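You operate a simulated robot arm through the tools that you are given. There is no shell and no other tool. Be economical: measure what you need, move in short steps, check, and stop when the job is done.

Carry out the task below with a simulated two-armed robot. There is one attempt and no reset: what you move stays moved.

## Task
Fill the green and purple jars to their lines, stand them in the teal tray and turn the tap off.
Fine: jars from the steel bench; tap water, between each jar's two lines; third jar stays empty. Set down upright: what you pick out.

Only the result counts: the job must be done as asked and must still hold three seconds after the hand-in. Knocking over, shifting, dropping, spilling or breaking anything else fails it.

## Robot
Two 7-joint arms with two-finger parallel grippers on one trunk, on a base that drives. Base frame: it is fixed to the floor where the robot stands at the start and does not move with it; the origin is under the middle of the robot, x ahead of it, y to its left, z up. Lengths are in m, angles in rad, forces in N, time in s.
The left shoulder is at the start at [0.05, 0.187, 0.985], the right one opposite. With the tool pointing down near the work surface each hand reaches from about 0.1 to 0.66 m from the robot's upright axis, wherever it stands, measured 20 degrees to its own side. Places, roughly: inside of the teal tray [0.4, 1.2, 0.8]; tap lever [0.7, 0, 1.2]. Payload 3.43 kg a hand.
The TCP of each hand is the grasp point between the finger pads, 0.03 m short of the fingertips. In the tool frame z runs along the fingers and y along their closing line. Largest opening 0.094 m; finger width 0.028, thickness 0.01; the body of the gripper, 0.05 by 0.096 m, starts 0.055 m behind the TCP.
Orientation is that of the tool frame in the base frame, as a unit quaternion [w, x, y, z]. With the fingers straight down and closing along the base's y, the tool's x points along the base's -x, its y along +y and its z along -z.

## Interface
- The arms move only by the tool servo_tool. It takes "left_deltas", "right_deltas" or both (then of equal length, played together; a hand with none holds still); each is a list of rows, each an object (a shift or turn left out is 0, a gripper value left out holds the last) with "offset": the shift along the tool's x, y, z in m, a list of three; "dr": the turn, a rotation vector about the tool's x, y, z in rad, a list of three; "gripper": the finger opening in m, from 0 to 0.094. In form: [{"offset": [dx, dy, dz], "dr": [wx, wy, wz], "gripper": gripper}, ...]. A call has 1 to 20 rows; each row shifts and turns the commanded pose from where the row before left it, along the tool's axes as they then stand. Rows are played at 5 a second. More than 0.05 m and 0.15 rad between two rows, or a gripper value outside its range, and nothing of the call is played. A pose out of reach is approached as far as the arm can. The call stops where the force on the tool passes 40 N (or 10 N more than at its start, if that is more) or the arm is blocked; 0.2 s more then pass. The fingers move at their own pace (about 0.153 m/s each) and stop on an object; they squeeze with about 22 N. The grip force told is the motor's: it shows also when the fingers shut on nothing. Time passes only in rows, and 0.2 s behind the last, so rows that do not move let the fingers close. It gives the time, the measured TCP pose, the force on the tool (base axes), the opening and the grip force at its end, in the units of the frame above (readings bear some noise), with the torque about the TCP (base axes, N m) and any sound that the robot's microphone picked up, and new pictures: "views" is both (left out), scene, wrist or none (wrist: the cameras of the hands that moved).
- Cameras (640 x 400 px; columns grow to the right, rows downward): "scene" is now at [0.1449, 0.0341, 1.1807]; the picture's right is [0.36, -0.93, 0.00], its down [-0.22, -0.08, -0.97] and it looks along [0.91, 0.35, -0.23] (base axes); focal length 236 px, centre (320, 200). "left" rides on the left gripper at [0.076, -0.014, -0.102] in its tool frame; the picture's right is [0.18, 0.98, 0.00], its down [-0.75, 0.14, -0.64] and it looks along [-0.63, 0.12, 0.77] (tool axes); focal length 243 px, centre (320, 200). "right" rides on the right gripper at [0.076, 0.014, -0.103] in its tool frame; the picture's right is [-0.18, 0.98, 0.00], its down [-0.75, -0.14, -0.64] and it looks along [-0.63, -0.12, 0.77] (tool axes); focal length 243 px, centre (320, 200). There is no depth. A picture from a camera that has moved, and an enlarged one, comes with that camera's place and axes in the base frame and with its lens.
- raise_lower(by): slides the trunk up (or, below 0, down) by that many m; the arms and the scene camera ride with it, the base frame stays. It gives what a move gives, with no picture.
- steer(legs): drives the robot by 1 to 6 legs, each [ahead, left, turn to the left] in m, m and rad, along the robot's own axes; the way and the turn of a leg run together, so that a leg with both is an arc; at most 1.5 m and 3.142 rad a leg. The arms and the cameras ride along, it lands a little off, and it stops where it bumps. It gives what a move gives, and a new picture of the scene camera.
- turn_head(pan, tilt): turns the head with the scene camera to pan (to the left, within 1.396 rad either way) and tilt (down, from -0.506 to 1.204), counted from straight ahead of the robot. It gives what a move gives, and a new picture of the scene camera.
- zoom(camera, box): a new picture of the part [left, top, right, bottom] of that camera's present view, enlarged. The clock stands still meanwhile.
- close_job(): hands the job in; it is judged then, once.

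Work in short steps. Places have to be worked out from the pictures, the camera data and where the tool is seen: move nearer, look again, correct. Check each grasp and each placing, and mend what went wrong. You have 120 turns and 260 pictures in all, those below and enlarged ones among them. Open the grippers and draw the arms clear of the work before you hand the job in, unless the task says otherwise; then end with one line.

The tools are called after "Emit:" by a JSON object that holds its "api" and its "payload". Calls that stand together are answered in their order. servo_tool: Moves the arms, as the interface text tells. Its arguments: {"type":"object","properties":{"left_deltas":{"type":"array"},"right_deltas":{"type":"array"},"views":{"type":"string","enum":["both","scene","wrist","none"]}},"required":[]} The other tools are called the same way: raise_lower (by) slides the trunk up or down; steer (legs) drives the base; turn_head (pan, tilt) turns the head that bears the scene camera; zoom (camera, box) takes an enlarged picture of a part of a camera's view; close_job () hands the job in.

At the start:

```text
clock: 0.0
left_position: [0.2882, 0.2816, 1.0004]
left_tool_rot: [0.0, 0.0, 1.0, -0.001]
left_wrist_force: [0.6, -0.5, -0.5]
left_ft_torque: [-0.02, 0.0, 0.0]
left_grip_width: 0.0939
left_finger_force: 0.1
right_position: [0.3394, -0.0236, 0.9994]
right_tool_rot: [0.001, 0.0, 1.0, 0.0]
right_wrist_force: [-0.4, 0.1, -0.4]
right_ft_torque: [-0.05, -0.03, 0.01]
right_grip_width: 0.094
right_finger_force: 0.0
trunk travel left (down, up): [-0.2, 0.232]
robot x, y, heading: [0.0015, -0.0011, -0.003]
head pan, tilt: [0.37, 0.234]
```

scene: 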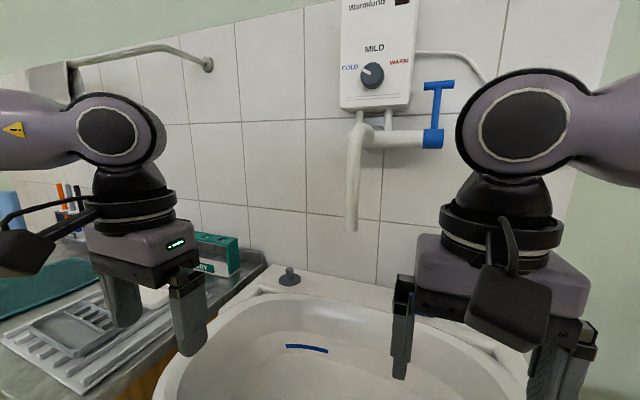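
right: 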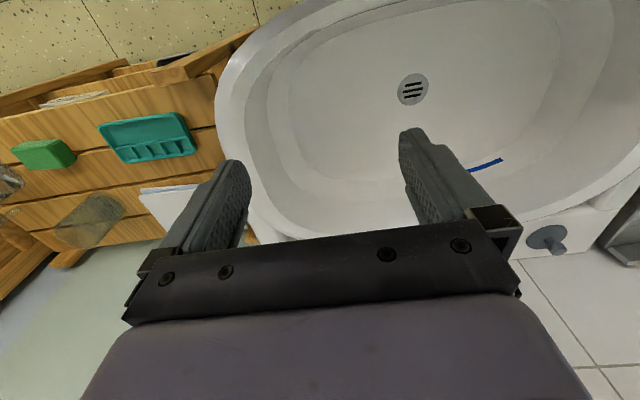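
left: 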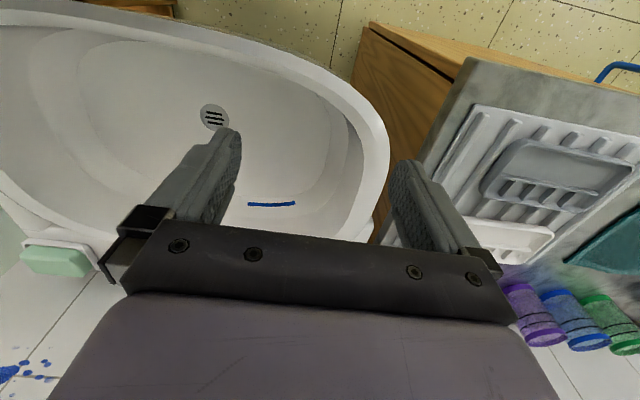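

The left wrist camera shows purple, blue and green jars on the bench to the left. I'll turn the head to see the bench.

Emit:
{"api": "turn_head", "payload": {"pan": 1.1, "tilt": 0.5}}

Emit:
{"api": "zoom", "payload": {"camera": "left", "box": [440, 200, 640, 400]}}

```text
clock: 1.1
left_position: [0.2878, 0.2819, 1.0006]
left_tool_rot: [-0.001, -0.001, 1.0, 0.0]
left_wrist_force: [0.6, 0.7, 0.2]
left_ft_torque: [0.0, -0.03, -0.01]
left_grip_width: 0.0942
left_finger_force: 0.0
right_position: [0.3413, -0.0244, 1.0002]
right_tool_rot: [0.0, 0.0, 1.0, 0.001]
right_wrist_force: [0.2, -0.3, 0.0]
right_ft_torque: [0.01, -0.01, 0.0]
right_grip_width: 0.0941
right_finger_force: 0.0
trunk travel left (down, up): [-0.2, 0.232]
robot x, y, heading: [0.0002, -0.0028, -0.001]
head pan, tilt: [1.1, 0.499]
camera scene: at [0.0993, 0.0814, 1.1562], right [0.89, -0.45, 0.0], down [-0.22, -0.43, -0.88], along [0.4, 0.78, -0.48], focal length 236 px, centre (320, 200)
```

scene: 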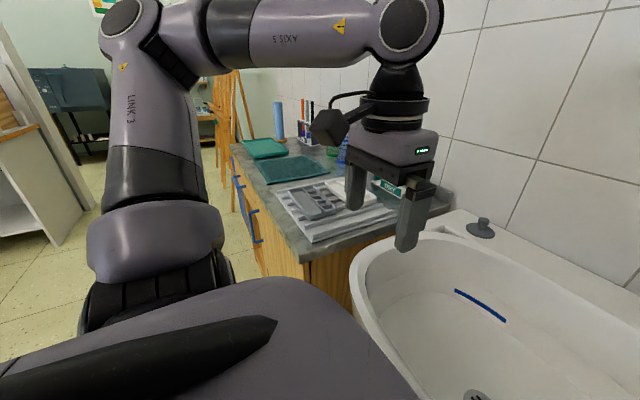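

```text
2.00 times, centred on (540, 300) of left
camera zoom: at [0.2138, 0.268, 1.1028], right [-0.18, 0.98, 0.0], down [0.75, 0.14, 0.64], along [0.63, 0.12, -0.77], focal length 485 px, centre (-120, 0)
```

zoom: 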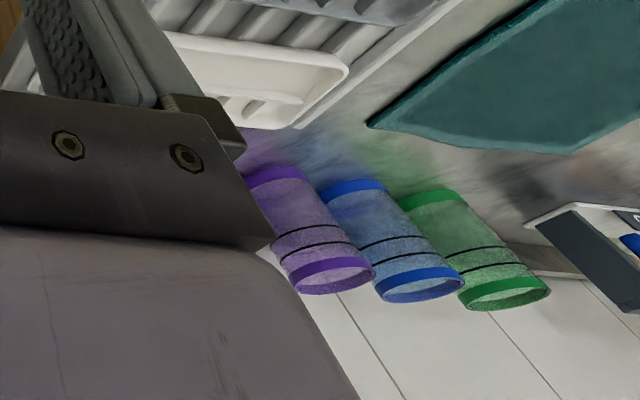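

Jars seem to stand near x≈0.68, y≈0.87/0.98/1.09 on the bench. I'll look at the tap next.

Emit:
{"api": "turn_head", "payload": {"pan": 0.1, "tilt": 0.0}}

```text
clock: 2.4
left_position: [0.2894, 0.2828, 1.0002]
left_tool_rot: [0.0, 0.0, 1.0, 0.001]
left_wrist_force: [0.9, 0.2, -0.4]
left_ft_torque: [0.0, -0.03, 0.0]
left_grip_width: 0.094
left_finger_force: 0.1
right_position: [0.3397, -0.0233, 0.9998]
right_tool_rot: [0.0, 0.0, 1.0, 0.0]
right_wrist_force: [0.8, -0.6, 0.6]
right_ft_torque: [-0.03, 0.02, 0.01]
right_grip_width: 0.0941
right_finger_force: 0.1
trunk travel left (down, up): [-0.2, 0.232]
robot x, y, heading: [0.0001, -0.0012, 0.0]
head pan, tilt: [0.099, 0.0]
camera scene: at [0.1475, 0.0094, 1.2022], right [0.1, -0.99, 0.0], down [0.0, 0.0, -1.0], along [0.99, 0.1, 0.0], focal length 236 px, centre (320, 200)
```

scene: 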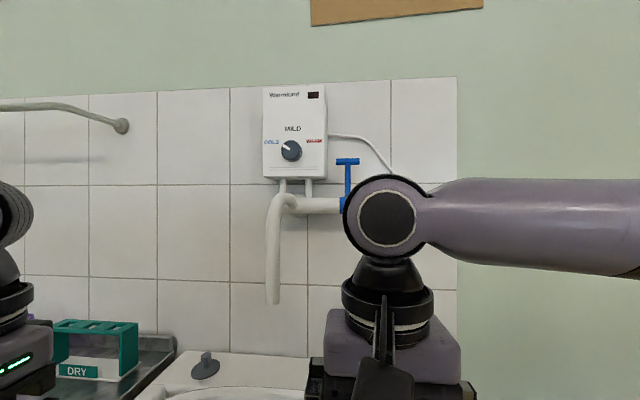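

I'll zoom on the tap and lever for its construction.

Emit:
{"api": "zoom", "payload": {"camera": "scene", "box": [240, 140, 400, 240]}}

Emit:
{"api": "zoom", "payload": {"camera": "left", "box": [0, 100, 320, 400]}}

```text
4.00 times, centred on (320, 190) of scene
camera zoom: at [0.1475, 0.0094, 1.2022], right [0.1, -0.99, 0.0], down [0.0, 0.0, -1.0], along [0.99, 0.1, 0.0], focal length 944 px, centre (320, 240)
```

zoom: 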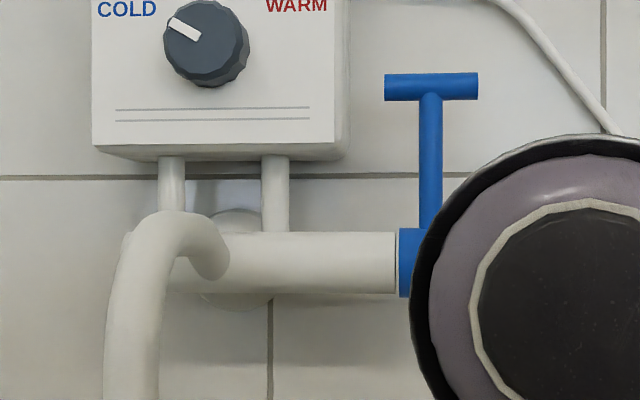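

```text
1.33 times, centred on (160, 250) of left
camera zoom: at [0.2138, 0.268, 1.1028], right [-0.18, 0.98, 0.0], down [0.75, 0.14, 0.64], along [0.63, 0.12, -0.77], focal length 324 px, centre (533, 133)
```

zoom: 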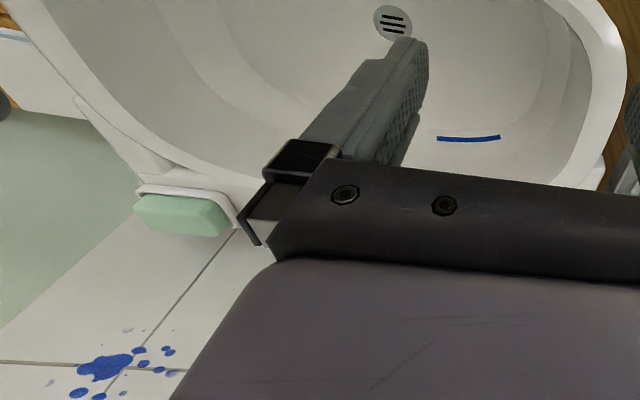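

The lever is a T handle that turns about the horizontal pipe along y; the spout tip seems to be near [0.45, 0.11, 1.06]. I'll drive left towards the bench with a look on the way.

Emit:
{"api": "steer", "payload": {"legs": [[-0.06, 0, 0], [0, 0.6, 0]]}}

Emit:
{"api": "turn_head", "payload": {"pan": 0.3, "tilt": 0.5}}

```text
clock: 6.4
left_position: [0.2236, 0.6179, 0.9997]
left_tool_rot: [-0.001, 0.0, 1.0, 0.0]
left_wrist_force: [-0.2, 0.8, -0.7]
left_ft_torque: [0.02, -0.01, 0.0]
left_grip_width: 0.0941
left_finger_force: 0.1
right_position: [0.2758, 0.3116, 1.0005]
right_tool_rot: [0.001, 0.0, 1.0, 0.001]
right_wrist_force: [0.5, -0.4, 1.1]
right_ft_torque: [0.0, -0.03, -0.02]
right_grip_width: 0.0938
right_finger_force: 0.1
trunk travel left (down, up): [-0.2, 0.232]
robot x, y, heading: [-0.0655, 0.334, 0.0]
head pan, tilt: [0.099, 0.0]
stopped in leg 2: the robot was blocked; the commanded pose is now the measured one
camera scene: at [0.0822, 0.3446, 1.2022], right [0.1, -1.0, 0.0], down [0.0, 0.0, -1.0], along [1.0, 0.1, 0.0], focal length 236 px, centre (320, 200)
```

scene: 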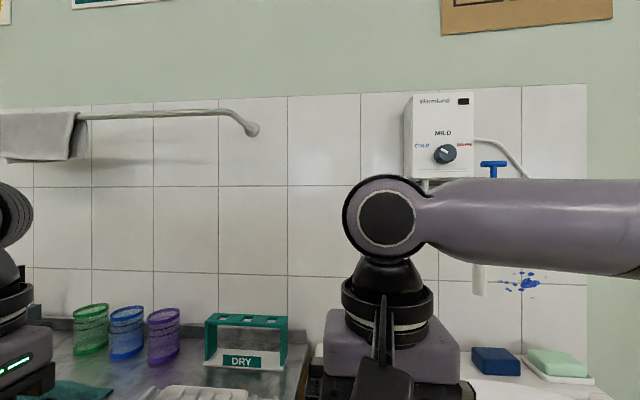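

```text
clock: 7.4
left_position: [0.223, 0.6183, 1.0002]
left_tool_rot: [0.0, 0.0, 1.0, -0.001]
left_wrist_force: [0.0, 0.1, 0.2]
left_ft_torque: [0.04, 0.0, 0.01]
left_grip_width: 0.0939
left_finger_force: 0.1
right_position: [0.2741, 0.3121, 1.0005]
right_tool_rot: [-0.001, 0.0, 1.0, 0.001]
right_wrist_force: [-0.9, 0.2, 0.1]
right_ft_torque: [0.02, 0.01, 0.01]
right_grip_width: 0.0939
right_finger_force: 0.1
trunk travel left (down, up): [-0.2, 0.232]
robot x, y, heading: [-0.0677, 0.3403, -0.0]
head pan, tilt: [0.3, 0.499]
camera scene: at [0.0795, 0.3627, 1.1562], right [0.29, -0.96, 0.0], down [-0.46, -0.14, -0.88], along [0.84, 0.26, -0.48], focal length 236 px, centre (320, 200)
```

scene: 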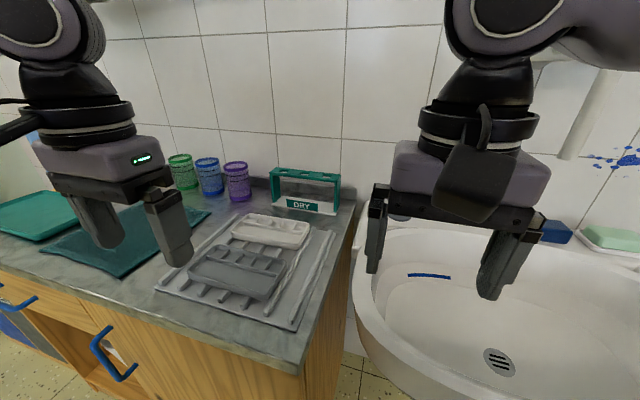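

The base bumped near the bench corner (bench top z≈0.815, front at x≈0.225). I'll back off more and go left to stand in front of the jars (x≈0.62, y≈0.78/0.885/0.99).

Emit:
{"api": "steer", "payload": {"legs": [[-0.1, 0, 0], [0, 0.44, 0]]}}

Emit:
{"api": "turn_head", "payload": {"pan": 0.2, "tilt": 0.4}}

```text
clock: 12.6
left_position: [0.1258, 1.0608, 0.9988]
left_tool_rot: [-0.002, 0.001, 1.0, 0.0]
left_wrist_force: [0.1, 0.5, 0.0]
left_ft_torque: [0.01, -0.01, -0.03]
left_grip_width: 0.0938
left_finger_force: 0.1
right_position: [0.1752, 0.755, 1.0004]
right_tool_rot: [0.0, 0.002, 1.0, 0.0]
right_wrist_force: [-0.3, -0.4, 0.8]
right_ft_torque: [-0.02, 0.01, 0.04]
right_grip_width: 0.0941
right_finger_force: 0.1
trunk travel left (down, up): [-0.2, 0.232]
robot x, y, heading: [-0.1654, 0.7819, -0.004]
head pan, tilt: [0.3, 0.499]
camera scene: at [-0.0188, 0.807, 1.1561], right [0.29, -0.96, 0.0], down [-0.46, -0.14, -0.88], along [0.84, 0.26, -0.48], focal length 236 px, centre (320, 200)
```

scene: 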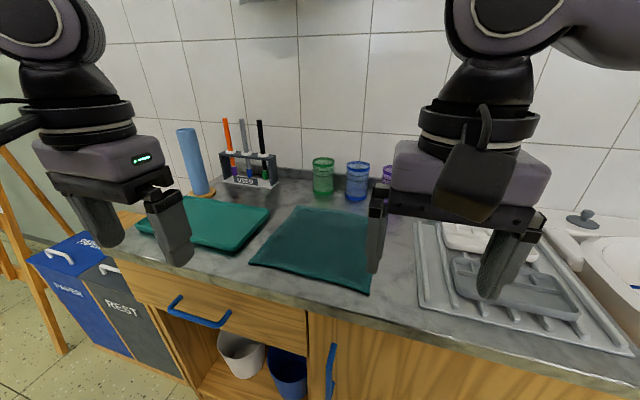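

```text
clock: 13.2
left_position: [0.1259, 1.0619, 1.0003]
left_tool_rot: [-0.001, 0.001, 1.0, 0.0]
left_wrist_force: [-0.2, -0.1, -0.4]
left_ft_torque: [0.01, 0.01, 0.02]
left_grip_width: 0.0937
left_finger_force: 0.0
right_position: [0.1769, 0.7546, 0.9994]
right_tool_rot: [0.0, 0.001, 1.0, 0.001]
right_wrist_force: [-0.1, 0.8, -0.7]
right_ft_torque: [0.01, 0.0, 0.0]
right_grip_width: 0.0939
right_finger_force: 0.0
trunk travel left (down, up): [-0.2, 0.232]
robot x, y, heading: [-0.1626, 0.7794, -0.001]
head pan, tilt: [0.201, 0.4]
camera scene: at [-0.015, 0.7985, 1.1652], right [0.2, -0.98, 0.0], down [-0.38, -0.08, -0.92], along [0.9, 0.18, -0.39], focal length 236 px, centre (320, 200)
```

scene: 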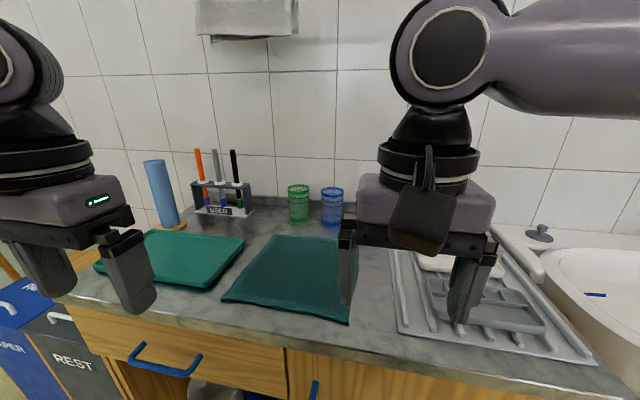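

The teal tray with a rim is the left one (centre ≈[0.39, 1.21]); the cloth is flat. I'll zoom on the jars.

Emit:
{"api": "zoom", "payload": {"camera": "scene", "box": [270, 165, 370, 240]}}

Emit:
{"api": "zoom", "payload": {"camera": "scene", "box": [80, 210, 260, 310]}}

```text
5.33 times, centred on (320, 202) of scene
camera zoom: at [-0.015, 0.7985, 1.1652], right [0.2, -0.98, 0.0], down [-0.38, -0.08, -0.92], along [0.9, 0.18, -0.39], focal length 1258 px, centre (320, 187)
```

zoom: 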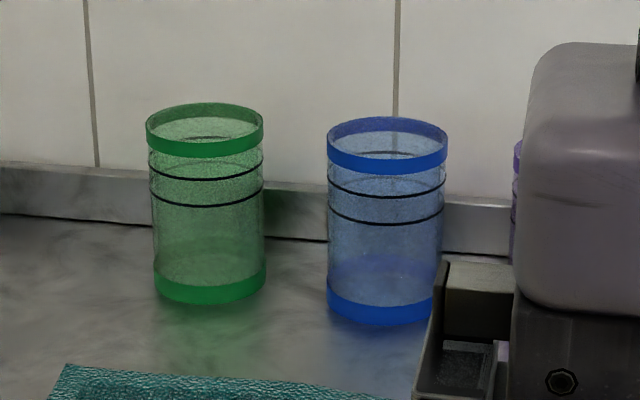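

```text
3.56 times, centred on (170, 260) of scene
camera zoom: at [-0.015, 0.7985, 1.1652], right [0.2, -0.98, 0.0], down [-0.38, -0.08, -0.92], along [0.9, 0.18, -0.39], focal length 839 px, centre (853, -13)
```

zoom: 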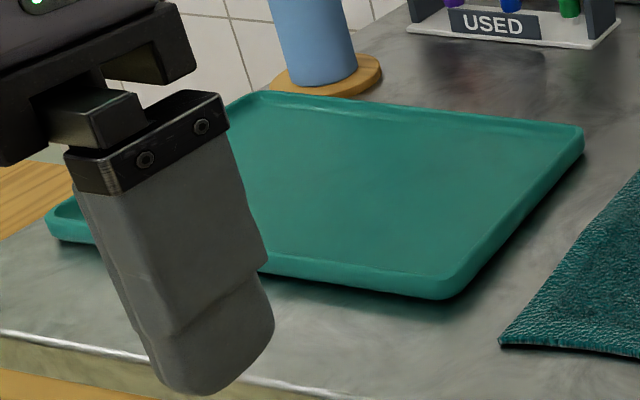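

Jars are ≈0.066 m wide and ≈0.10 m high, with lines at about 60% and 78% of the height. I'll tilt the left hand forward 55° in y line with the green jar.

Emit:
{"api": "servo_tool", "payload": {"left_deltas": [{"offset": [0, -0.01, 0], "dr": [0, -0.137, 0]}, {"offset": [0, -0.01, 0], "dr": [0, -0.137, 0]}, {"offset": [0, -0.01, 0], "dr": [0, -0.137, 0]}, {"offset": [0, -0.01, 0], "dr": [0, -0.137, 0]}, {"offset": [0, -0.01, 0], "dr": [0, -0.137, 0]}, {"offset": [0, -0.01, 0], "dr": [0, -0.137, 0]}, {"offset": [0, -0.01, 0], "dr": [0, -0.137, 0]}, {"offset": [0, 0, 0]}], "views": "both"}}

```text
clock: 15.0
left_position: [0.1613, 0.9809, 1.0539]
left_tool_rot: [0.46, 0.001, 0.888, -0.001]
left_wrist_force: [-0.5, -0.3, -0.6]
left_ft_torque: [0.0, -0.01, 0.04]
left_grip_width: 0.0938
left_finger_force: 0.0
left hand out of reach, approached as far as the arm can: row 5, 6, 7
right_position: [0.176, 0.7551, 1.0011]
right_tool_rot: [0.0, 0.002, 1.0, 0.001]
right_wrist_force: [1.2, -0.2, 0.8]
right_ft_torque: [-0.01, 0.0, -0.02]
right_grip_width: 0.0939
right_finger_force: 0.2
trunk travel left (down, up): [-0.2, 0.232]
robot x, y, heading: [-0.1612, 0.7776, -0.002]
head pan, tilt: [0.201, 0.4]
camera scene: at [-0.015, 0.7985, 1.1653], right [0.2, -0.98, 0.0], down [-0.38, -0.08, -0.92], along [0.9, 0.18, -0.39], focal length 236 px, centre (320, 200)
camera left: at [0.0354, 0.967, 1.0503], right [-0.1, 0.98, -0.15], down [-0.09, 0.14, 0.99], along [0.99, 0.12, 0.07], focal length 243 px, centre (320, 200)
```

scene: 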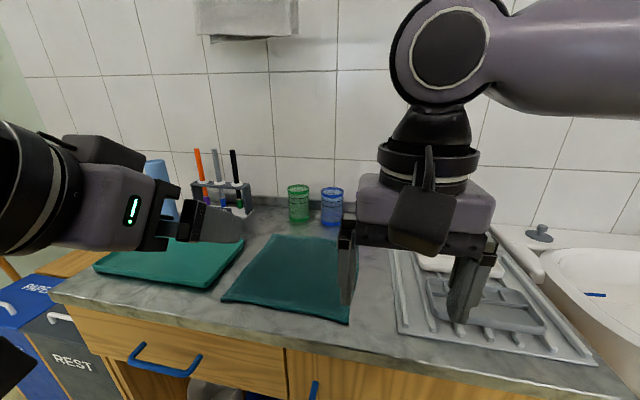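
left: 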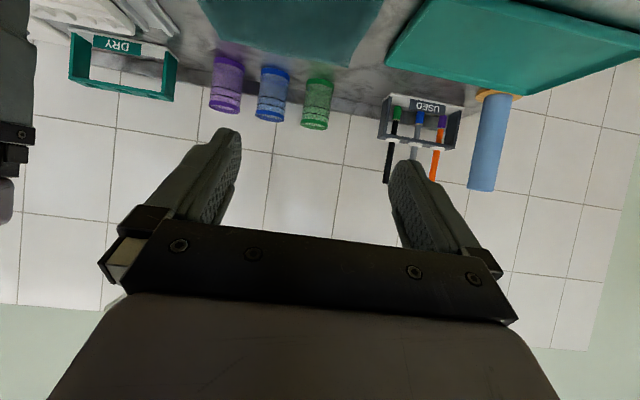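

The pose was only cramped near the body. Moving forward now toward x≈0.50, z≈0.95 in line with green (y≈0.994).

Emit:
{"api": "servo_tool", "payload": {"left_deltas": [{"offset": [-0.0193, 0, 0.0372]}, {"offset": [-0.0193, 0, 0.0372]}, {"offset": [-0.0193, 0, 0.0372]}, {"offset": [-0.0193, 0, 0.0372]}, {"offset": [-0.0193, 0, 0.0372]}, {"offset": [-0.0193, 0, 0.0372]}, {"offset": [-0.0193, 0, 0.0372]}, {"offset": [-0.0193, 0, 0.0372]}, {"offset": [-0.0193, 0, 0.0372]}, {}]}}

```text
clock: 17.2
left_position: [0.5112, 1.0008, 0.9984]
left_tool_rot: [0.461, 0.001, 0.888, -0.002]
left_wrist_force: [0.7, 0.4, 0.7]
left_ft_torque: [-0.01, -0.02, 0.01]
left_grip_width: 0.0942
left_finger_force: 0.0
left hand out of reach, approached as far as the arm can: row 9
right_position: [0.1765, 0.7549, 0.9999]
right_tool_rot: [0.001, 0.002, 1.0, 0.001]
right_wrist_force: [0.1, 0.9, 0.1]
right_ft_torque: [-0.01, 0.04, 0.01]
right_grip_width: 0.094
right_finger_force: 0.2
trunk travel left (down, up): [-0.2, 0.232]
robot x, y, heading: [-0.1641, 0.7837, -0.005]
head pan, tilt: [0.201, 0.4]
camera scene: at [-0.0151, 0.7985, 1.1653], right [0.2, -0.98, 0.0], down [-0.38, -0.08, -0.92], along [0.9, 0.18, -0.39], focal length 236 px, centre (320, 200)
camera left: at [0.3843, 0.9873, 0.9955], right [-0.1, 0.98, -0.15], down [-0.09, 0.14, 0.99], along [0.99, 0.12, 0.08], focal length 243 px, centre (320, 200)
```

scene: 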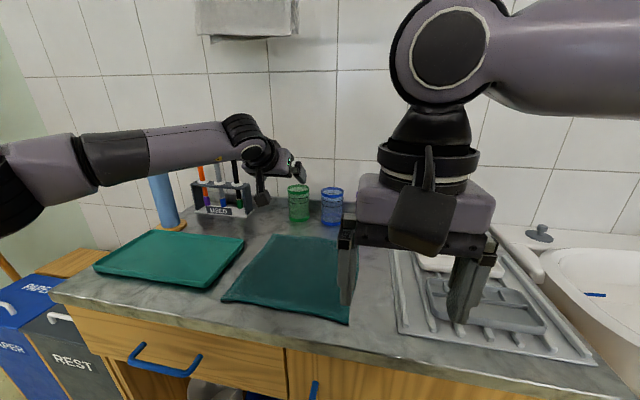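
left: 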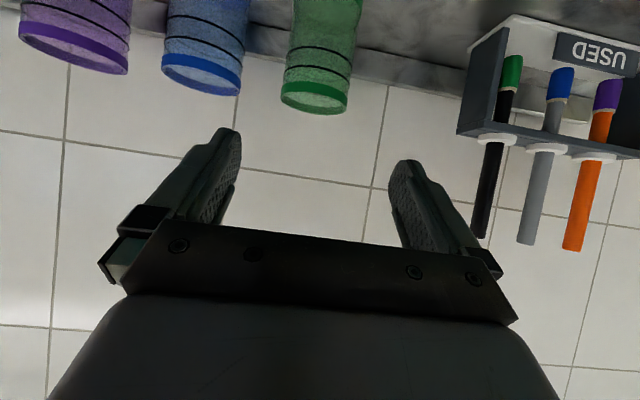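

The arm is at its limit here; I'll try to bring the base forward as the bench allows (hand is above the jar rims).

Emit:
{"api": "steer", "payload": {"legs": [[0.1, 0, 0]]}}

```text
clock: 18.4
left_position: [0.5909, 1.0009, 0.9964]
left_tool_rot: [0.46, 0.001, 0.888, -0.001]
left_wrist_force: [-0.9, -0.3, -0.7]
left_ft_torque: [0.02, -0.02, -0.01]
left_grip_width: 0.0941
left_finger_force: 0.2
right_position: [0.2576, 0.7544, 0.9993]
right_tool_rot: [-0.001, 0.004, 1.0, 0.0]
right_wrist_force: [0.4, -1.4, -0.7]
right_ft_torque: [0.0, 0.04, 0.03]
right_grip_width: 0.0942
right_finger_force: 0.0
trunk travel left (down, up): [-0.2, 0.232]
robot x, y, heading: [-0.0833, 0.7764, -0.002]
head pan, tilt: [0.201, 0.4]
stopped in leg 1: the robot was blocked; the commanded pose is now the measured one
camera scene: at [0.0655, 0.7981, 1.1652], right [0.2, -0.98, 0.0], down [-0.38, -0.08, -0.92], along [0.9, 0.18, -0.39], focal length 236 px, centre (320, 200)
```

scene: 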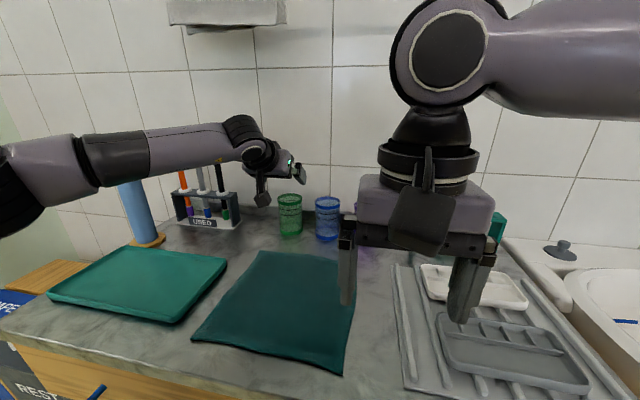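

The base stands at x≈-0.083. Backing the hand to x≈0.49 and lowering to z≈0.87 in front of the green jar.

Emit:
{"api": "servo_tool", "payload": {"left_deltas": [{"offset": [0.04, -0.0015, -0.0024]}, {"offset": [0.04, -0.0015, -0.0024]}, {"offset": [0.04, -0.0015, -0.0024]}, {"offset": [0.04, -0.0015, -0.0024]}, {}]}}

```text
clock: 19.6
left_position: [0.4899, 0.9949, 0.8705]
left_tool_rot: [0.459, 0.001, 0.888, 0.0]
left_wrist_force: [0.3, -0.1, 0.1]
left_ft_torque: [-0.01, 0.01, -0.01]
left_grip_width: 0.094
left_finger_force: 0.1
right_position: [0.2581, 0.7549, 0.9994]
right_tool_rot: [-0.001, 0.003, 1.0, -0.001]
right_wrist_force: [-0.3, 0.2, -0.5]
right_ft_torque: [-0.01, 0.04, -0.01]
right_grip_width: 0.094
right_finger_force: 0.0
trunk travel left (down, up): [-0.2, 0.232]
robot x, y, heading: [-0.0837, 0.7802, -0.005]
head pan, tilt: [0.201, 0.4]
camera scene: at [0.0652, 0.7981, 1.1653], right [0.2, -0.98, 0.0], down [-0.38, -0.08, -0.92], along [0.9, 0.18, -0.39], focal length 236 px, centre (320, 200)
camera left: at [0.3631, 0.981, 0.8684], right [-0.1, 0.98, -0.15], down [-0.09, 0.14, 0.99], along [0.99, 0.11, 0.07], focal length 243 px, centre (320, 200)
```

scene: 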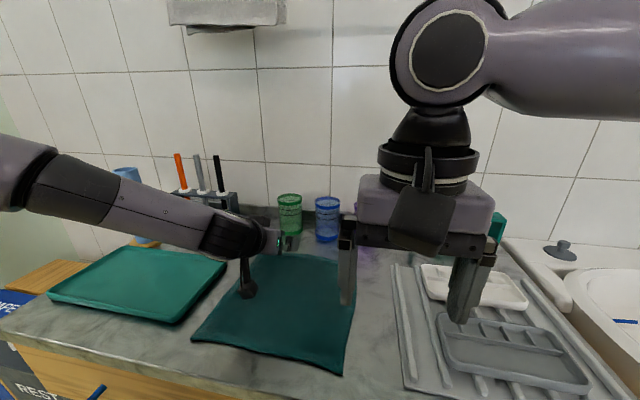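
left: 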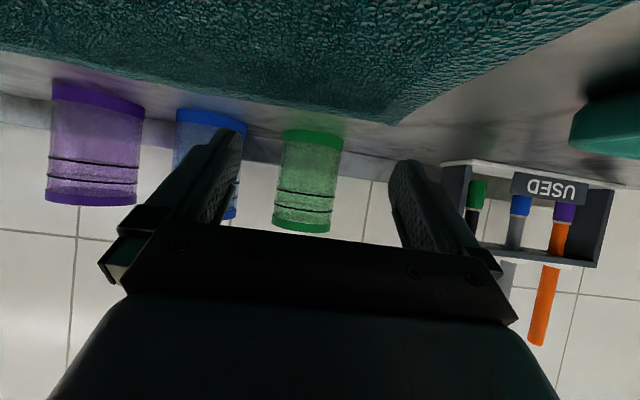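

Aligned in y (jar ≈0.994). Advancing 0.128 m to straddle the green jar.

Emit:
{"api": "servo_tool", "payload": {"left_deltas": [{"offset": [-0.0185, 0, 0.0262]}, {"offset": [-0.0185, 0, 0.0262]}, {"offset": [-0.0185, 0, 0.0262]}, {"offset": [-0.0185, 0, 0.0262]}, {}]}}

```text
clock: 20.8
left_position: [0.5879, 1.0172, 0.8833]
left_tool_rot: [0.46, 0.002, 0.888, -0.001]
left_wrist_force: [0.9, 0.3, 1.0]
left_ft_torque: [0.0, -0.02, -0.01]
left_grip_width: 0.0939
left_finger_force: 0.0
left hand out of reach, approached as far as the arm can: row 3, 4
right_position: [0.2571, 0.7534, 0.9992]
right_tool_rot: [-0.001, 0.003, 1.0, 0.0]
right_wrist_force: [0.1, -0.2, -0.5]
right_ft_torque: [-0.01, 0.03, 0.01]
right_grip_width: 0.0943
right_finger_force: 0.0
trunk travel left (down, up): [-0.2, 0.232]
robot x, y, heading: [-0.081, 0.781, -0.005]
head pan, tilt: [0.201, 0.4]
camera scene: at [0.0652, 0.7982, 1.1653], right [0.2, -0.98, 0.0], down [-0.38, -0.08, -0.92], along [0.9, 0.18, -0.39], focal length 236 px, centre (320, 200)
camera left: at [0.4622, 1.0038, 0.8813], right [-0.1, 0.98, -0.15], down [-0.09, 0.14, 0.99], along [0.99, 0.11, 0.07], focal length 243 px, centre (320, 200)
```

scene: 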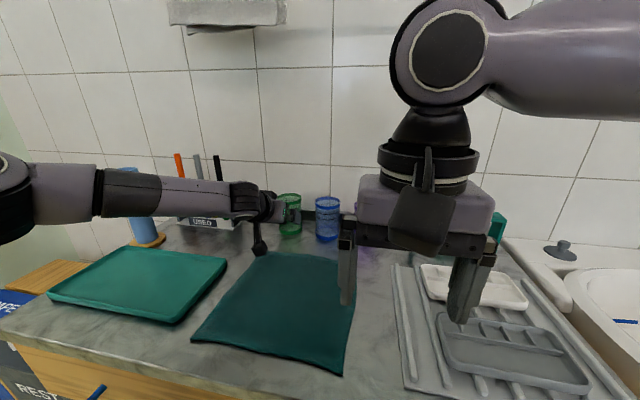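
left: 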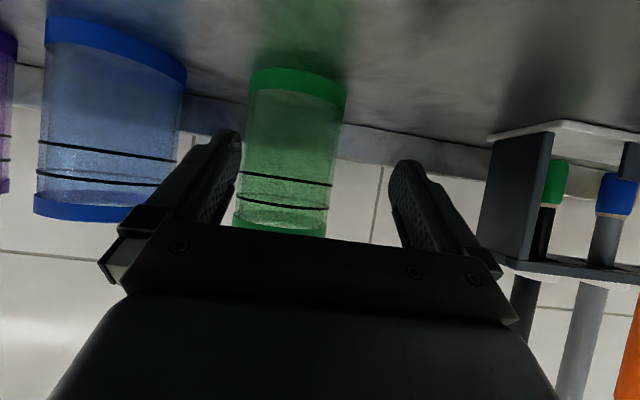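

The arm runs out at x≈0.59 and drifts in y. I'll retract, raise, then turn the robot right a little so the left shoulder comes forward.

Emit:
{"api": "servo_tool", "payload": {"left_deltas": [{"offset": [0.0258, 0, -0.0369]}, {"offset": [0.0258, 0, -0.0369]}, {"offset": [0.0258, 0, -0.0369]}, {"offset": [-0.037, -0.005, -0.0258]}, {"offset": [-0.037, -0.005, -0.0258]}, {"offset": [-0.037, -0.005, -0.0258]}, {"offset": [0.0258, 0, -0.0369]}, {"offset": [0.0258, 0, -0.0369]}, {}], "views": "none"}}

Emit:
{"api": "steer", "payload": {"legs": [[-0.04, 0.09, 0], [0, 0, -0.5], [0.05, 0.03, 0]]}}

```text
clock: 22.8
left_position: [0.3624, 1.0021, 1.0185]
left_tool_rot: [0.46, 0.002, 0.888, -0.001]
left_wrist_force: [-0.2, 0.4, -0.5]
left_ft_torque: [-0.01, 0.02, -0.01]
left_grip_width: 0.0939
left_finger_force: 0.1
right_position: [0.2577, 0.7551, 1.0002]
right_tool_rot: [-0.001, 0.003, 1.0, 0.0]
right_wrist_force: [0.3, 0.1, 0.0]
right_ft_torque: [0.01, -0.03, -0.04]
right_grip_width: 0.0939
right_finger_force: 0.0
trunk travel left (down, up): [-0.2, 0.232]
robot x, y, heading: [-0.0883, 0.7757, -0.001]
head pan, tilt: [0.201, 0.4]
```

```text
clock: 26.3
left_position: [0.4156, 0.8556, 1.0184]
left_tool_rot: [0.444, 0.22, 0.861, -0.114]
left_wrist_force: [-0.2, -0.5, -0.7]
left_ft_torque: [-0.01, 0.01, 0.02]
left_grip_width: 0.094
left_finger_force: 0.1
right_position: [0.2047, 0.687, 0.9987]
right_tool_rot: [-0.001, 0.249, 0.969, 0.001]
right_wrist_force: [0.7, -0.2, 0.3]
right_ft_torque: [0.02, 0.01, -0.02]
right_grip_width: 0.0938
right_finger_force: 0.1
trunk travel left (down, up): [-0.2, 0.232]
robot x, y, heading: [-0.0839, 0.871, -0.499]
head pan, tilt: [0.201, 0.4]
stopped in leg 3: the robot was blocked; the commanded pose is now the measured one
camera scene: at [0.0557, 0.817, 1.1653], right [-0.29, -0.96, 0.0], down [-0.37, 0.11, -0.92], along [0.88, -0.27, -0.39], focal length 236 px, centre (320, 200)
```

scene: 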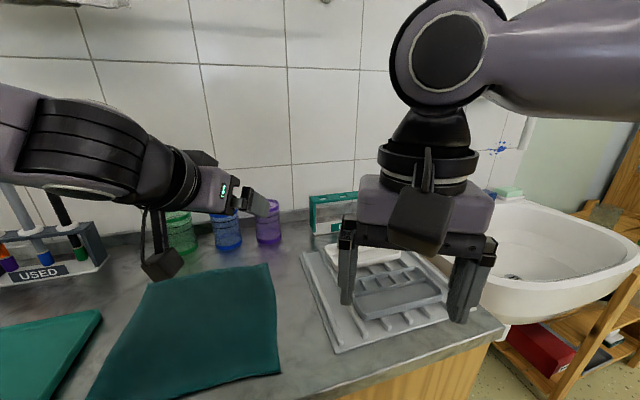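

Base is touching again but the shoulder is now well forward. Yawing the tool back to face +x, shifting over to the green jar's line and lowering in front of it.

Emit:
{"api": "servo_tool", "payload": {"left_deltas": [{"dr": [-0.102, 0, -0.072]}, {"dr": [-0.102, 0, -0.072]}, {"dr": [-0.102, 0, -0.072]}, {"dr": [-0.102, 0, -0.072]}, {"offset": [0, 0.0345, 0]}, {"offset": [0, 0.0345, 0]}, {"offset": [0, 0.0345, 0]}, {"offset": [0, 0.0345, 0]}, {"offset": [0.0194, 0, 0.0367]}, {"offset": [0.0194, 0, 0.0367]}, {"offset": [0.0194, 0, 0.0367]}, {"offset": [0.0194, 0, 0.0367]}, {}], "views": "wrist"}}

```text
clock: 29.1
left_position: [0.4919, 0.994, 0.8717]
left_tool_rot: [0.459, -0.001, 0.888, 0.001]
left_wrist_force: [0.9, -0.3, 0.0]
left_ft_torque: [-0.01, 0.01, -0.01]
left_grip_width: 0.0939
left_finger_force: 0.1
right_position: [0.2044, 0.6865, 0.9979]
right_tool_rot: [-0.001, 0.249, 0.968, 0.0]
right_wrist_force: [0.0, -0.2, -0.1]
right_ft_torque: [0.03, 0.04, -0.02]
right_grip_width: 0.094
right_finger_force: 0.1
trunk travel left (down, up): [-0.2, 0.232]
robot x, y, heading: [-0.0868, 0.8712, -0.5]
head pan, tilt: [0.201, 0.4]
camera left: at [0.3652, 0.9809, 0.8689], right [-0.11, 0.98, -0.15], down [-0.09, 0.14, 0.99], along [0.99, 0.12, 0.07], focal length 243 px, centre (320, 200)
```

left: 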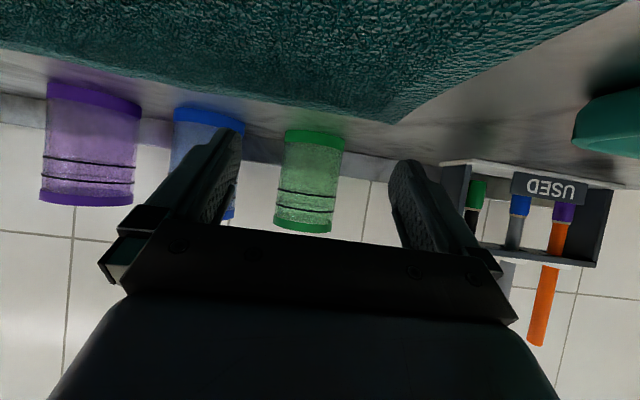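

Good, aligned. Advancing to the jar.

Emit:
{"api": "servo_tool", "payload": {"left_deltas": [{"offset": [-0.0182, 0, 0.0257]}, {"offset": [-0.0182, 0, 0.0257]}, {"offset": [-0.0182, 0, 0.0257]}, {"offset": [-0.0182, 0, 0.0257]}, {}]}}

```text
clock: 30.3
left_position: [0.6163, 0.9953, 0.8701]
left_tool_rot: [0.458, -0.001, 0.889, 0.001]
left_wrist_force: [0.1, 0.4, -0.8]
left_ft_torque: [0.01, 0.0, 0.01]
left_grip_width: 0.0941
left_finger_force: 0.0
right_position: [0.2044, 0.6866, 0.9984]
right_tool_rot: [-0.001, 0.249, 0.969, 0.001]
right_wrist_force: [0.8, -0.4, 0.4]
right_ft_torque: [0.0, 0.0, -0.03]
right_grip_width: 0.0941
right_finger_force: 0.1
trunk travel left (down, up): [-0.2, 0.232]
robot x, y, heading: [-0.0835, 0.8714, -0.494]
head pan, tilt: [0.201, 0.4]
camera scene: at [0.0558, 0.817, 1.1653], right [-0.29, -0.96, 0.0], down [-0.37, 0.11, -0.92], along [0.88, -0.27, -0.39], focal length 236 px, centre (320, 200)
camera left: at [0.4903, 0.9797, 0.8677], right [-0.11, 0.98, -0.15], down [-0.09, 0.14, 0.99], along [0.99, 0.12, 0.07], focal length 243 px, centre (320, 200)
```

scene: 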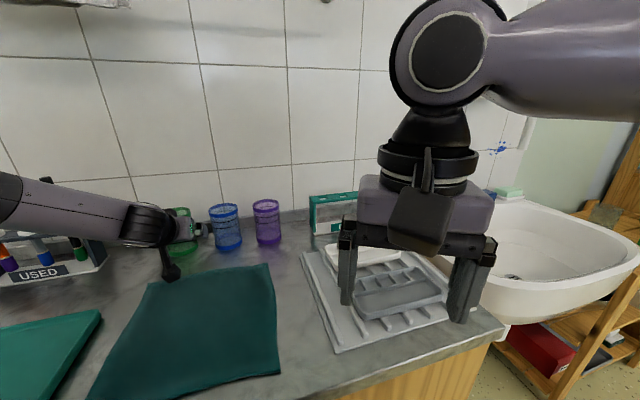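
left: 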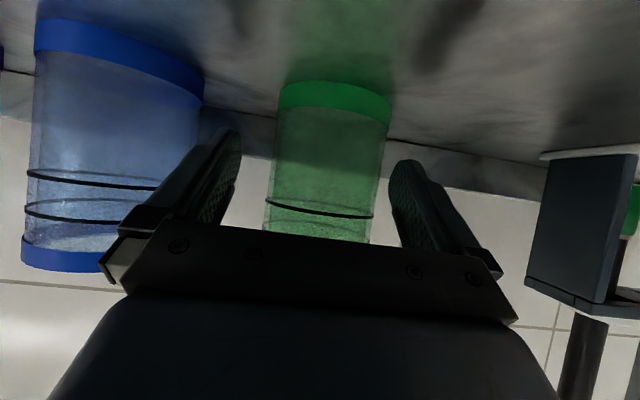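

Jar appears ≈0.015 m further ahead than the TCP; advancing a bit more and closing.

Emit:
{"api": "servo_tool", "payload": {"left_deltas": [{"offset": [-0.0075, 0.004, 0.0123]}, {}, {"gripper": 0.05}, {"gripper": 0.04}, {}, {}]}}

```text
clock: 31.7
left_position: [0.6318, 0.9992, 0.8672]
left_tool_rot: [0.458, -0.001, 0.889, 0.001]
left_wrist_force: [0.9, 0.2, -0.3]
left_ft_torque: [-0.04, 0.02, 0.01]
left_grip_width: 0.0683
left_finger_force: 22.0
right_position: [0.2054, 0.6868, 0.9996]
right_tool_rot: [-0.001, 0.249, 0.969, 0.0]
right_wrist_force: [0.4, 0.2, -0.5]
right_ft_torque: [-0.02, -0.01, 0.04]
right_grip_width: 0.0941
right_finger_force: 0.1
trunk travel left (down, up): [-0.2, 0.232]
robot x, y, heading: [-0.0871, 0.8734, -0.502]
head pan, tilt: [0.201, 0.4]
camera scene: at [0.0558, 0.817, 1.1653], right [-0.29, -0.96, 0.0], down [-0.37, 0.11, -0.92], along [0.88, -0.27, -0.39], focal length 236 px, centre (320, 200)
camera left: at [0.5047, 0.9842, 0.8662], right [-0.11, 0.98, -0.15], down [-0.09, 0.14, 0.99], along [0.99, 0.12, 0.07], focal length 243 px, centre (320, 200)
```

scene: 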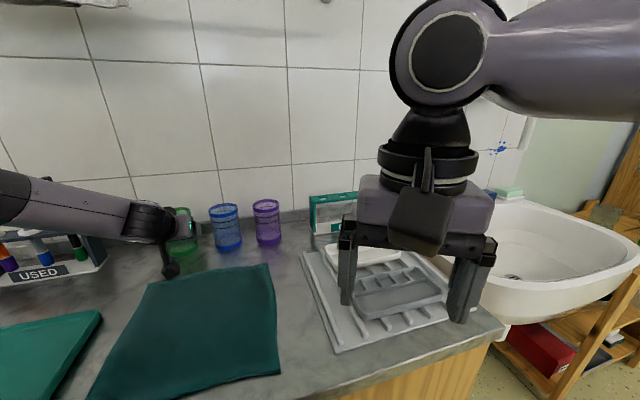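
left: 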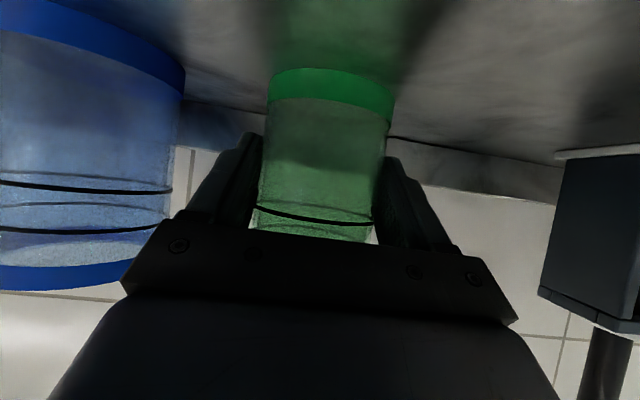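

Gripped (0.068 m). Lifting straight up and drawing back.

Emit:
{"api": "servo_tool", "payload": {"left_deltas": [{"offset": [-0.0327, 0, -0.023]}, {"offset": [-0.0327, 0, -0.023]}, {"offset": [-0.0327, 0, -0.023]}, {"offset": [-0.0327, 0, -0.023]}, {"offset": [0.0231, 0, -0.0327]}, {"offset": [0.0231, 0, -0.0327]}, {"offset": [0.0231, 0, -0.0327]}, {"offset": [0.0231, 0, -0.0327]}, {"offset": [0.0231, 0, -0.0327]}, {}]}}

```text
clock: 33.9
left_position: [0.4303, 0.9978, 1.0293]
left_tool_rot: [0.459, -0.001, 0.889, 0.001]
left_wrist_force: [0.0, 0.1, -0.1]
left_ft_torque: [0.01, 0.02, -0.04]
left_grip_width: 0.0683
left_finger_force: 22.0
right_position: [0.2037, 0.6872, 0.999]
right_tool_rot: [0.0, 0.248, 0.969, 0.0]
right_wrist_force: [0.4, -0.4, 0.3]
right_ft_torque: [0.02, -0.06, -0.02]
right_grip_width: 0.0941
right_finger_force: 0.0
trunk travel left (down, up): [-0.2, 0.232]
robot x, y, heading: [-0.0845, 0.8704, -0.501]
head pan, tilt: [0.201, 0.4]
camera scene: at [0.0557, 0.8171, 1.1653], right [-0.29, -0.96, 0.0], down [-0.37, 0.11, -0.92], along [0.88, -0.27, -0.39], focal length 236 px, centre (320, 200)
camera left: at [0.3043, 0.9835, 1.0268], right [-0.11, 0.98, -0.15], down [-0.09, 0.14, 0.99], along [0.99, 0.12, 0.07], focal length 243 px, centre (320, 200)
```

scene: 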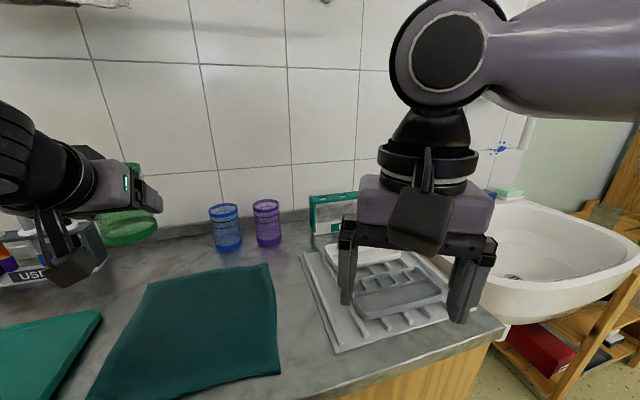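
left: 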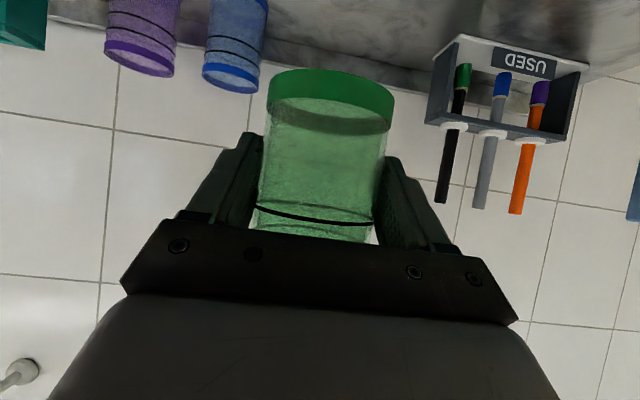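

Jar held. Turning back straight, backing off and driving to the sink.

Emit:
{"api": "steer", "payload": {"legs": [[0, 0, 0.5], [-0.1, 0, 0], [0, -0.88, 0]]}}

Emit:
{"api": "turn_head", "payload": {"pan": 0.0, "tilt": 0.15}}

```text
clock: 44.2
left_position: [0.2097, 0.3493, 1.0298]
left_tool_rot: [0.445, -0.219, 0.861, 0.114]
left_wrist_force: [-0.3, 0.3, -1.3]
left_ft_torque: [-0.01, 0.01, -0.05]
left_grip_width: 0.068
left_finger_force: 22.1
right_position: [0.1575, -0.031, 0.9992]
right_tool_rot: [-0.001, 0.004, 1.0, 0.001]
right_wrist_force: [-1.4, 0.2, 0.0]
right_ft_torque: [0.0, -0.01, 0.0]
right_grip_width: 0.0937
right_finger_force: 0.0
trunk travel left (down, up): [-0.2, 0.232]
robot x, y, heading: [-0.1835, -0.0029, -0.0]
head pan, tilt: [0.201, 0.4]
camera scene: at [-0.0347, 0.0124, 1.1653], right [0.19, -0.98, 0.0], down [-0.38, -0.08, -0.92], along [0.9, 0.18, -0.39], focal length 236 px, centre (320, 200)
```

scene: 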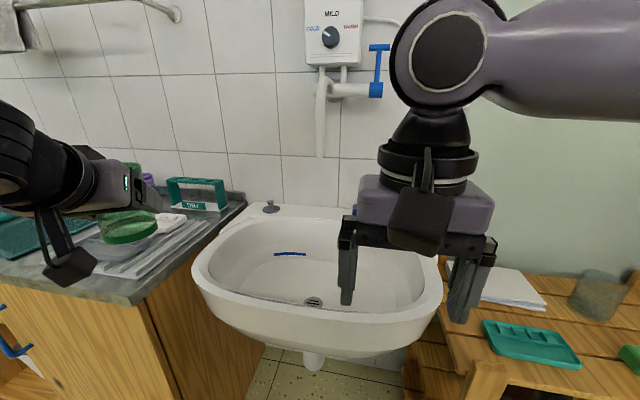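

```text
clock: 44.9
left_position: [0.2103, 0.3501, 1.0291]
left_tool_rot: [0.444, -0.218, 0.862, 0.113]
left_wrist_force: [0.0, 1.1, -1.3]
left_ft_torque: [0.02, 0.02, 0.01]
left_grip_width: 0.0681
left_finger_force: 22.4
right_position: [0.158, -0.0308, 0.999]
right_tool_rot: [0.0, 0.004, 1.0, 0.001]
right_wrist_force: [-0.2, 0.3, 0.2]
right_ft_torque: [-0.01, -0.01, 0.02]
right_grip_width: 0.094
right_finger_force: 0.0
trunk travel left (down, up): [-0.2, 0.232]
robot x, y, heading: [-0.1827, -0.0077, -0.002]
head pan, tilt: [0.0, 0.15]
camera scene: at [-0.0329, -0.006, 1.1884], right [0.0, -1.0, 0.0], down [-0.15, 0.0, -0.99], along [0.99, 0.0, -0.15], focal length 236 px, centre (320, 200)
```

scene: 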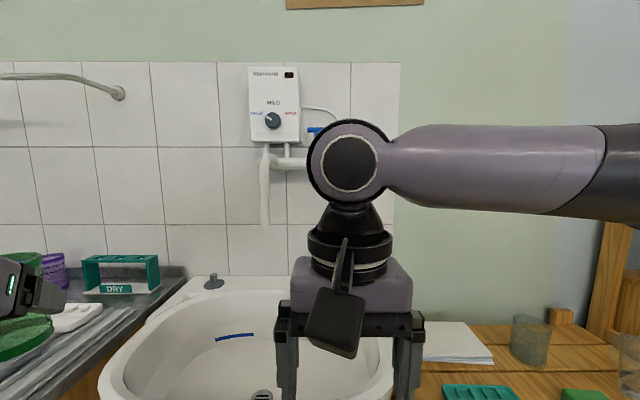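

Spout tip estimate ≈[0.51, 0.122, 1.04], lever T ≈[0.7, 0, 1.29], turning about y at z≈1.19. Drive forward to the sink.

Emit:
{"api": "steer", "payload": {"legs": [[0.19, 0, 0], [0, 0, 0.25]]}}

Emit:
{"api": "raise_lower", "payload": {"by": 0.1}}

```text
clock: 47.3
left_position: [0.2934, 0.4351, 1.0294]
left_tool_rot: [0.427, -0.325, 0.827, 0.168]
left_wrist_force: [0.4, -1.0, -0.5]
left_ft_torque: [0.04, -0.02, 0.0]
left_grip_width: 0.0675
left_finger_force: 22.2
right_position: [0.3381, 0.0543, 0.9984]
right_tool_rot: [-0.001, -0.122, 0.993, 0.0]
right_wrist_force: [0.5, 0.1, 0.6]
right_ft_torque: [-0.02, 0.01, -0.03]
right_grip_width: 0.0943
right_finger_force: 0.0
trunk travel left (down, up): [-0.2, 0.232]
robot x, y, heading: [-0.0002, -0.0079, 0.246]
head pan, tilt: [0.0, 0.15]
camera scene: at [0.1476, 0.0308, 1.1885], right [0.25, -0.97, 0.0], down [-0.14, -0.04, -0.99], along [0.96, 0.24, -0.15], focal length 236 px, centre (320, 200)
```

scene: 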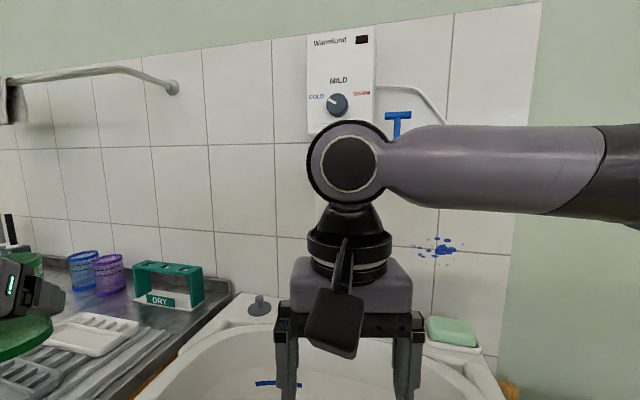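

```text
clock: 48.7
left_position: [0.2932, 0.4365, 1.1296]
left_tool_rot: [0.428, -0.325, 0.826, 0.169]
left_wrist_force: [0.1, 0.2, -0.9]
left_ft_torque: [0.0, 0.0, 0.01]
left_grip_width: 0.0677
left_finger_force: 21.9
right_position: [0.3386, 0.053, 1.0979]
right_tool_rot: [0.0, -0.122, 0.993, 0.0]
right_wrist_force: [-0.4, 0.1, 0.6]
right_ft_torque: [-0.02, 0.01, 0.02]
right_grip_width: 0.094
right_finger_force: 0.1
trunk travel left (down, up): [-0.3, 0.132]
robot x, y, heading: [0.0002, -0.0082, 0.249]
head pan, tilt: [0.0, 0.15]
```

Positioning the right hand: unyaw, move to about [0.45,-0.05,1.2], then pitch the fingers forward.

Emit:
{"api": "servo_tool", "payload": {"right_deltas": [{"dr": [0, 0, 0.1225]}, {"dr": [0, 0, 0.1225]}, {"offset": [-0.01, -0.035, -0.03]}, {"offset": [-0.01, -0.035, -0.03]}, {"offset": [-0.03, -0.035, -0.02]}, {"offset": [-0.03, 0, -0.02], "dr": [0, -0.14, 0]}, {"dr": [0, -0.143, 0]}, {"dr": [0, -0.143, 0]}, {"dr": [0, -0.143, 0]}, {"dr": [0, -0.143, 0]}, {"dr": [0, -0.143, 0]}, {"dr": [0, -0.143, 0]}, {"dr": [0, -0.143, 0]}, {"dr": [0, -0.143, 0]}, {"dr": [0, -0.143, 0]}, {"dr": [0, -0.143, 0]}, {}]}}

```text
refused: row 5 steps farther than a row can; nothing moved
```

Emit:
{"api": "servo_tool", "payload": {"right_deltas": [{"dr": [0, 0, 0.1225]}, {"dr": [0, 0, 0.1225]}, {"offset": [-0.01, -0.035, -0.03]}, {"offset": [-0.01, -0.035, -0.03]}, {"offset": [-0.02, -0.03, -0.02]}, {"offset": [-0.03, 0, -0.02], "dr": [0, -0.14, 0]}, {"dr": [0, -0.143, 0]}, {"dr": [0, -0.143, 0]}, {"dr": [0, -0.143, 0]}, {"dr": [0, -0.143, 0]}, {"dr": [0, -0.143, 0]}, {"dr": [0, -0.143, 0]}, {"dr": [0, -0.143, 0]}, {"dr": [0, -0.143, 0]}, {"dr": [0, -0.143, 0]}, {"dr": [0, -0.143, 0]}, {}]}}

```text
clock: 52.3
left_position: [0.2927, 0.4358, 1.1289]
left_tool_rot: [0.426, -0.326, 0.827, 0.168]
left_wrist_force: [0.2, 0.5, -0.4]
left_ft_torque: [-0.01, 0.01, 0.0]
left_grip_width: 0.0677
left_finger_force: 21.7
right_position: [0.4092, -0.0475, 1.1991]
right_tool_rot: [0.707, 0.0, 0.708, 0.0]
right_wrist_force: [-0.3, -0.4, 0.4]
right_ft_torque: [0.0, 0.01, -0.01]
right_grip_width: 0.0937
right_finger_force: 0.0
trunk travel left (down, up): [-0.3, 0.132]
robot x, y, heading: [-0.0017, -0.0072, 0.244]
head pan, tilt: [0.0, 0.15]
camera scene: at [0.1477, 0.0307, 1.2885], right [0.25, -0.97, 0.0], down [-0.14, -0.04, -0.99], along [0.96, 0.24, -0.15], focal length 236 px, centre (320, 200)
camera right: at [0.3058, -0.0337, 1.1231], right [0.0, 0.98, 0.18], down [-0.64, -0.14, 0.75], along [0.77, -0.12, 0.63], focal length 243 px, centre (320, 200)
```

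scene: 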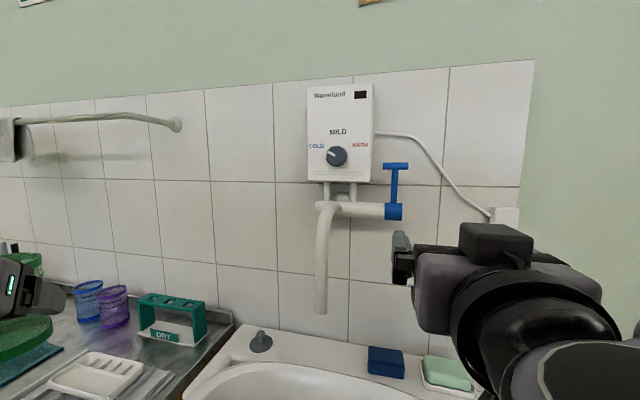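
right: 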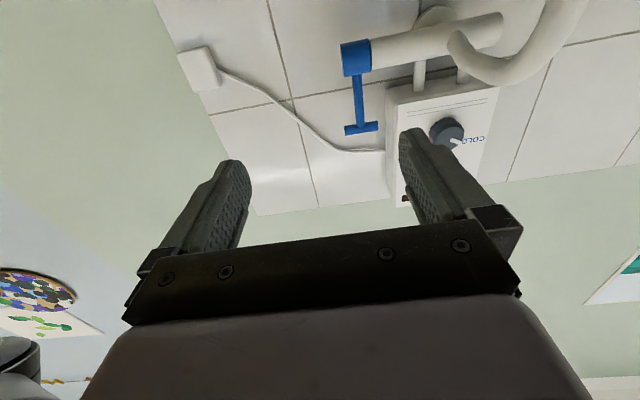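

Lever pivot ≈[0.661,-0.001,1.191], T at z≈1.286; spout tip ≈[0.50,0.118,1.044]. Moving the right hand forward toward the stem at z≈1.242 with opening 0.045.

Emit:
{"api": "servo_tool", "payload": {"right_deltas": [{"offset": [-0.021, 0.023, 0], "gripper": 0.045}, {"offset": [-0.021, 0.022, 0]}, {"offset": [0, 0, 0.045]}, {"offset": [0, 0, 0.045]}, {"offset": [0, 0, 0.045]}, {"offset": [0, 0, 0.045]}, {}]}}

```text
clock: 53.9
left_position: [0.2929, 0.4358, 1.1294]
left_tool_rot: [0.427, -0.326, 0.827, 0.169]
left_wrist_force: [-0.1, 0.0, -0.2]
left_ft_torque: [0.01, 0.0, -0.01]
left_grip_width: 0.0673
left_finger_force: 22.2
right_position: [0.5921, -0.0042, 1.2405]
right_tool_rot: [0.706, -0.001, 0.708, 0.0]
right_wrist_force: [0.1, -0.4, -0.3]
right_ft_torque: [0.02, 0.0, 0.03]
right_grip_width: 0.0451
right_finger_force: 0.1
trunk travel left (down, up): [-0.3, 0.132]
robot x, y, heading: [0.0057, -0.0071, 0.251]
head pan, tilt: [0.0, 0.15]
camera scene: at [0.1475, 0.0307, 1.2885], right [0.25, -0.97, 0.0], down [-0.14, -0.04, -0.99], along [0.96, 0.24, -0.15], focal length 236 px, centre (320, 200)
camera right: at [0.4884, 0.0099, 1.1654], right [0.0, 0.98, 0.18], down [-0.64, -0.14, 0.76], along [0.77, -0.12, 0.63], focal length 243 px, centre (320, 200)
```

scene: 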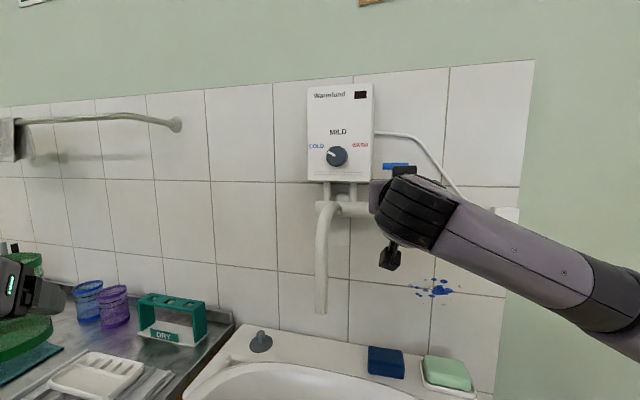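
right: 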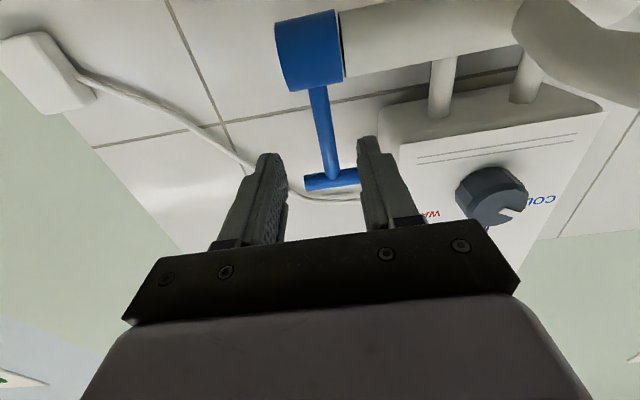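

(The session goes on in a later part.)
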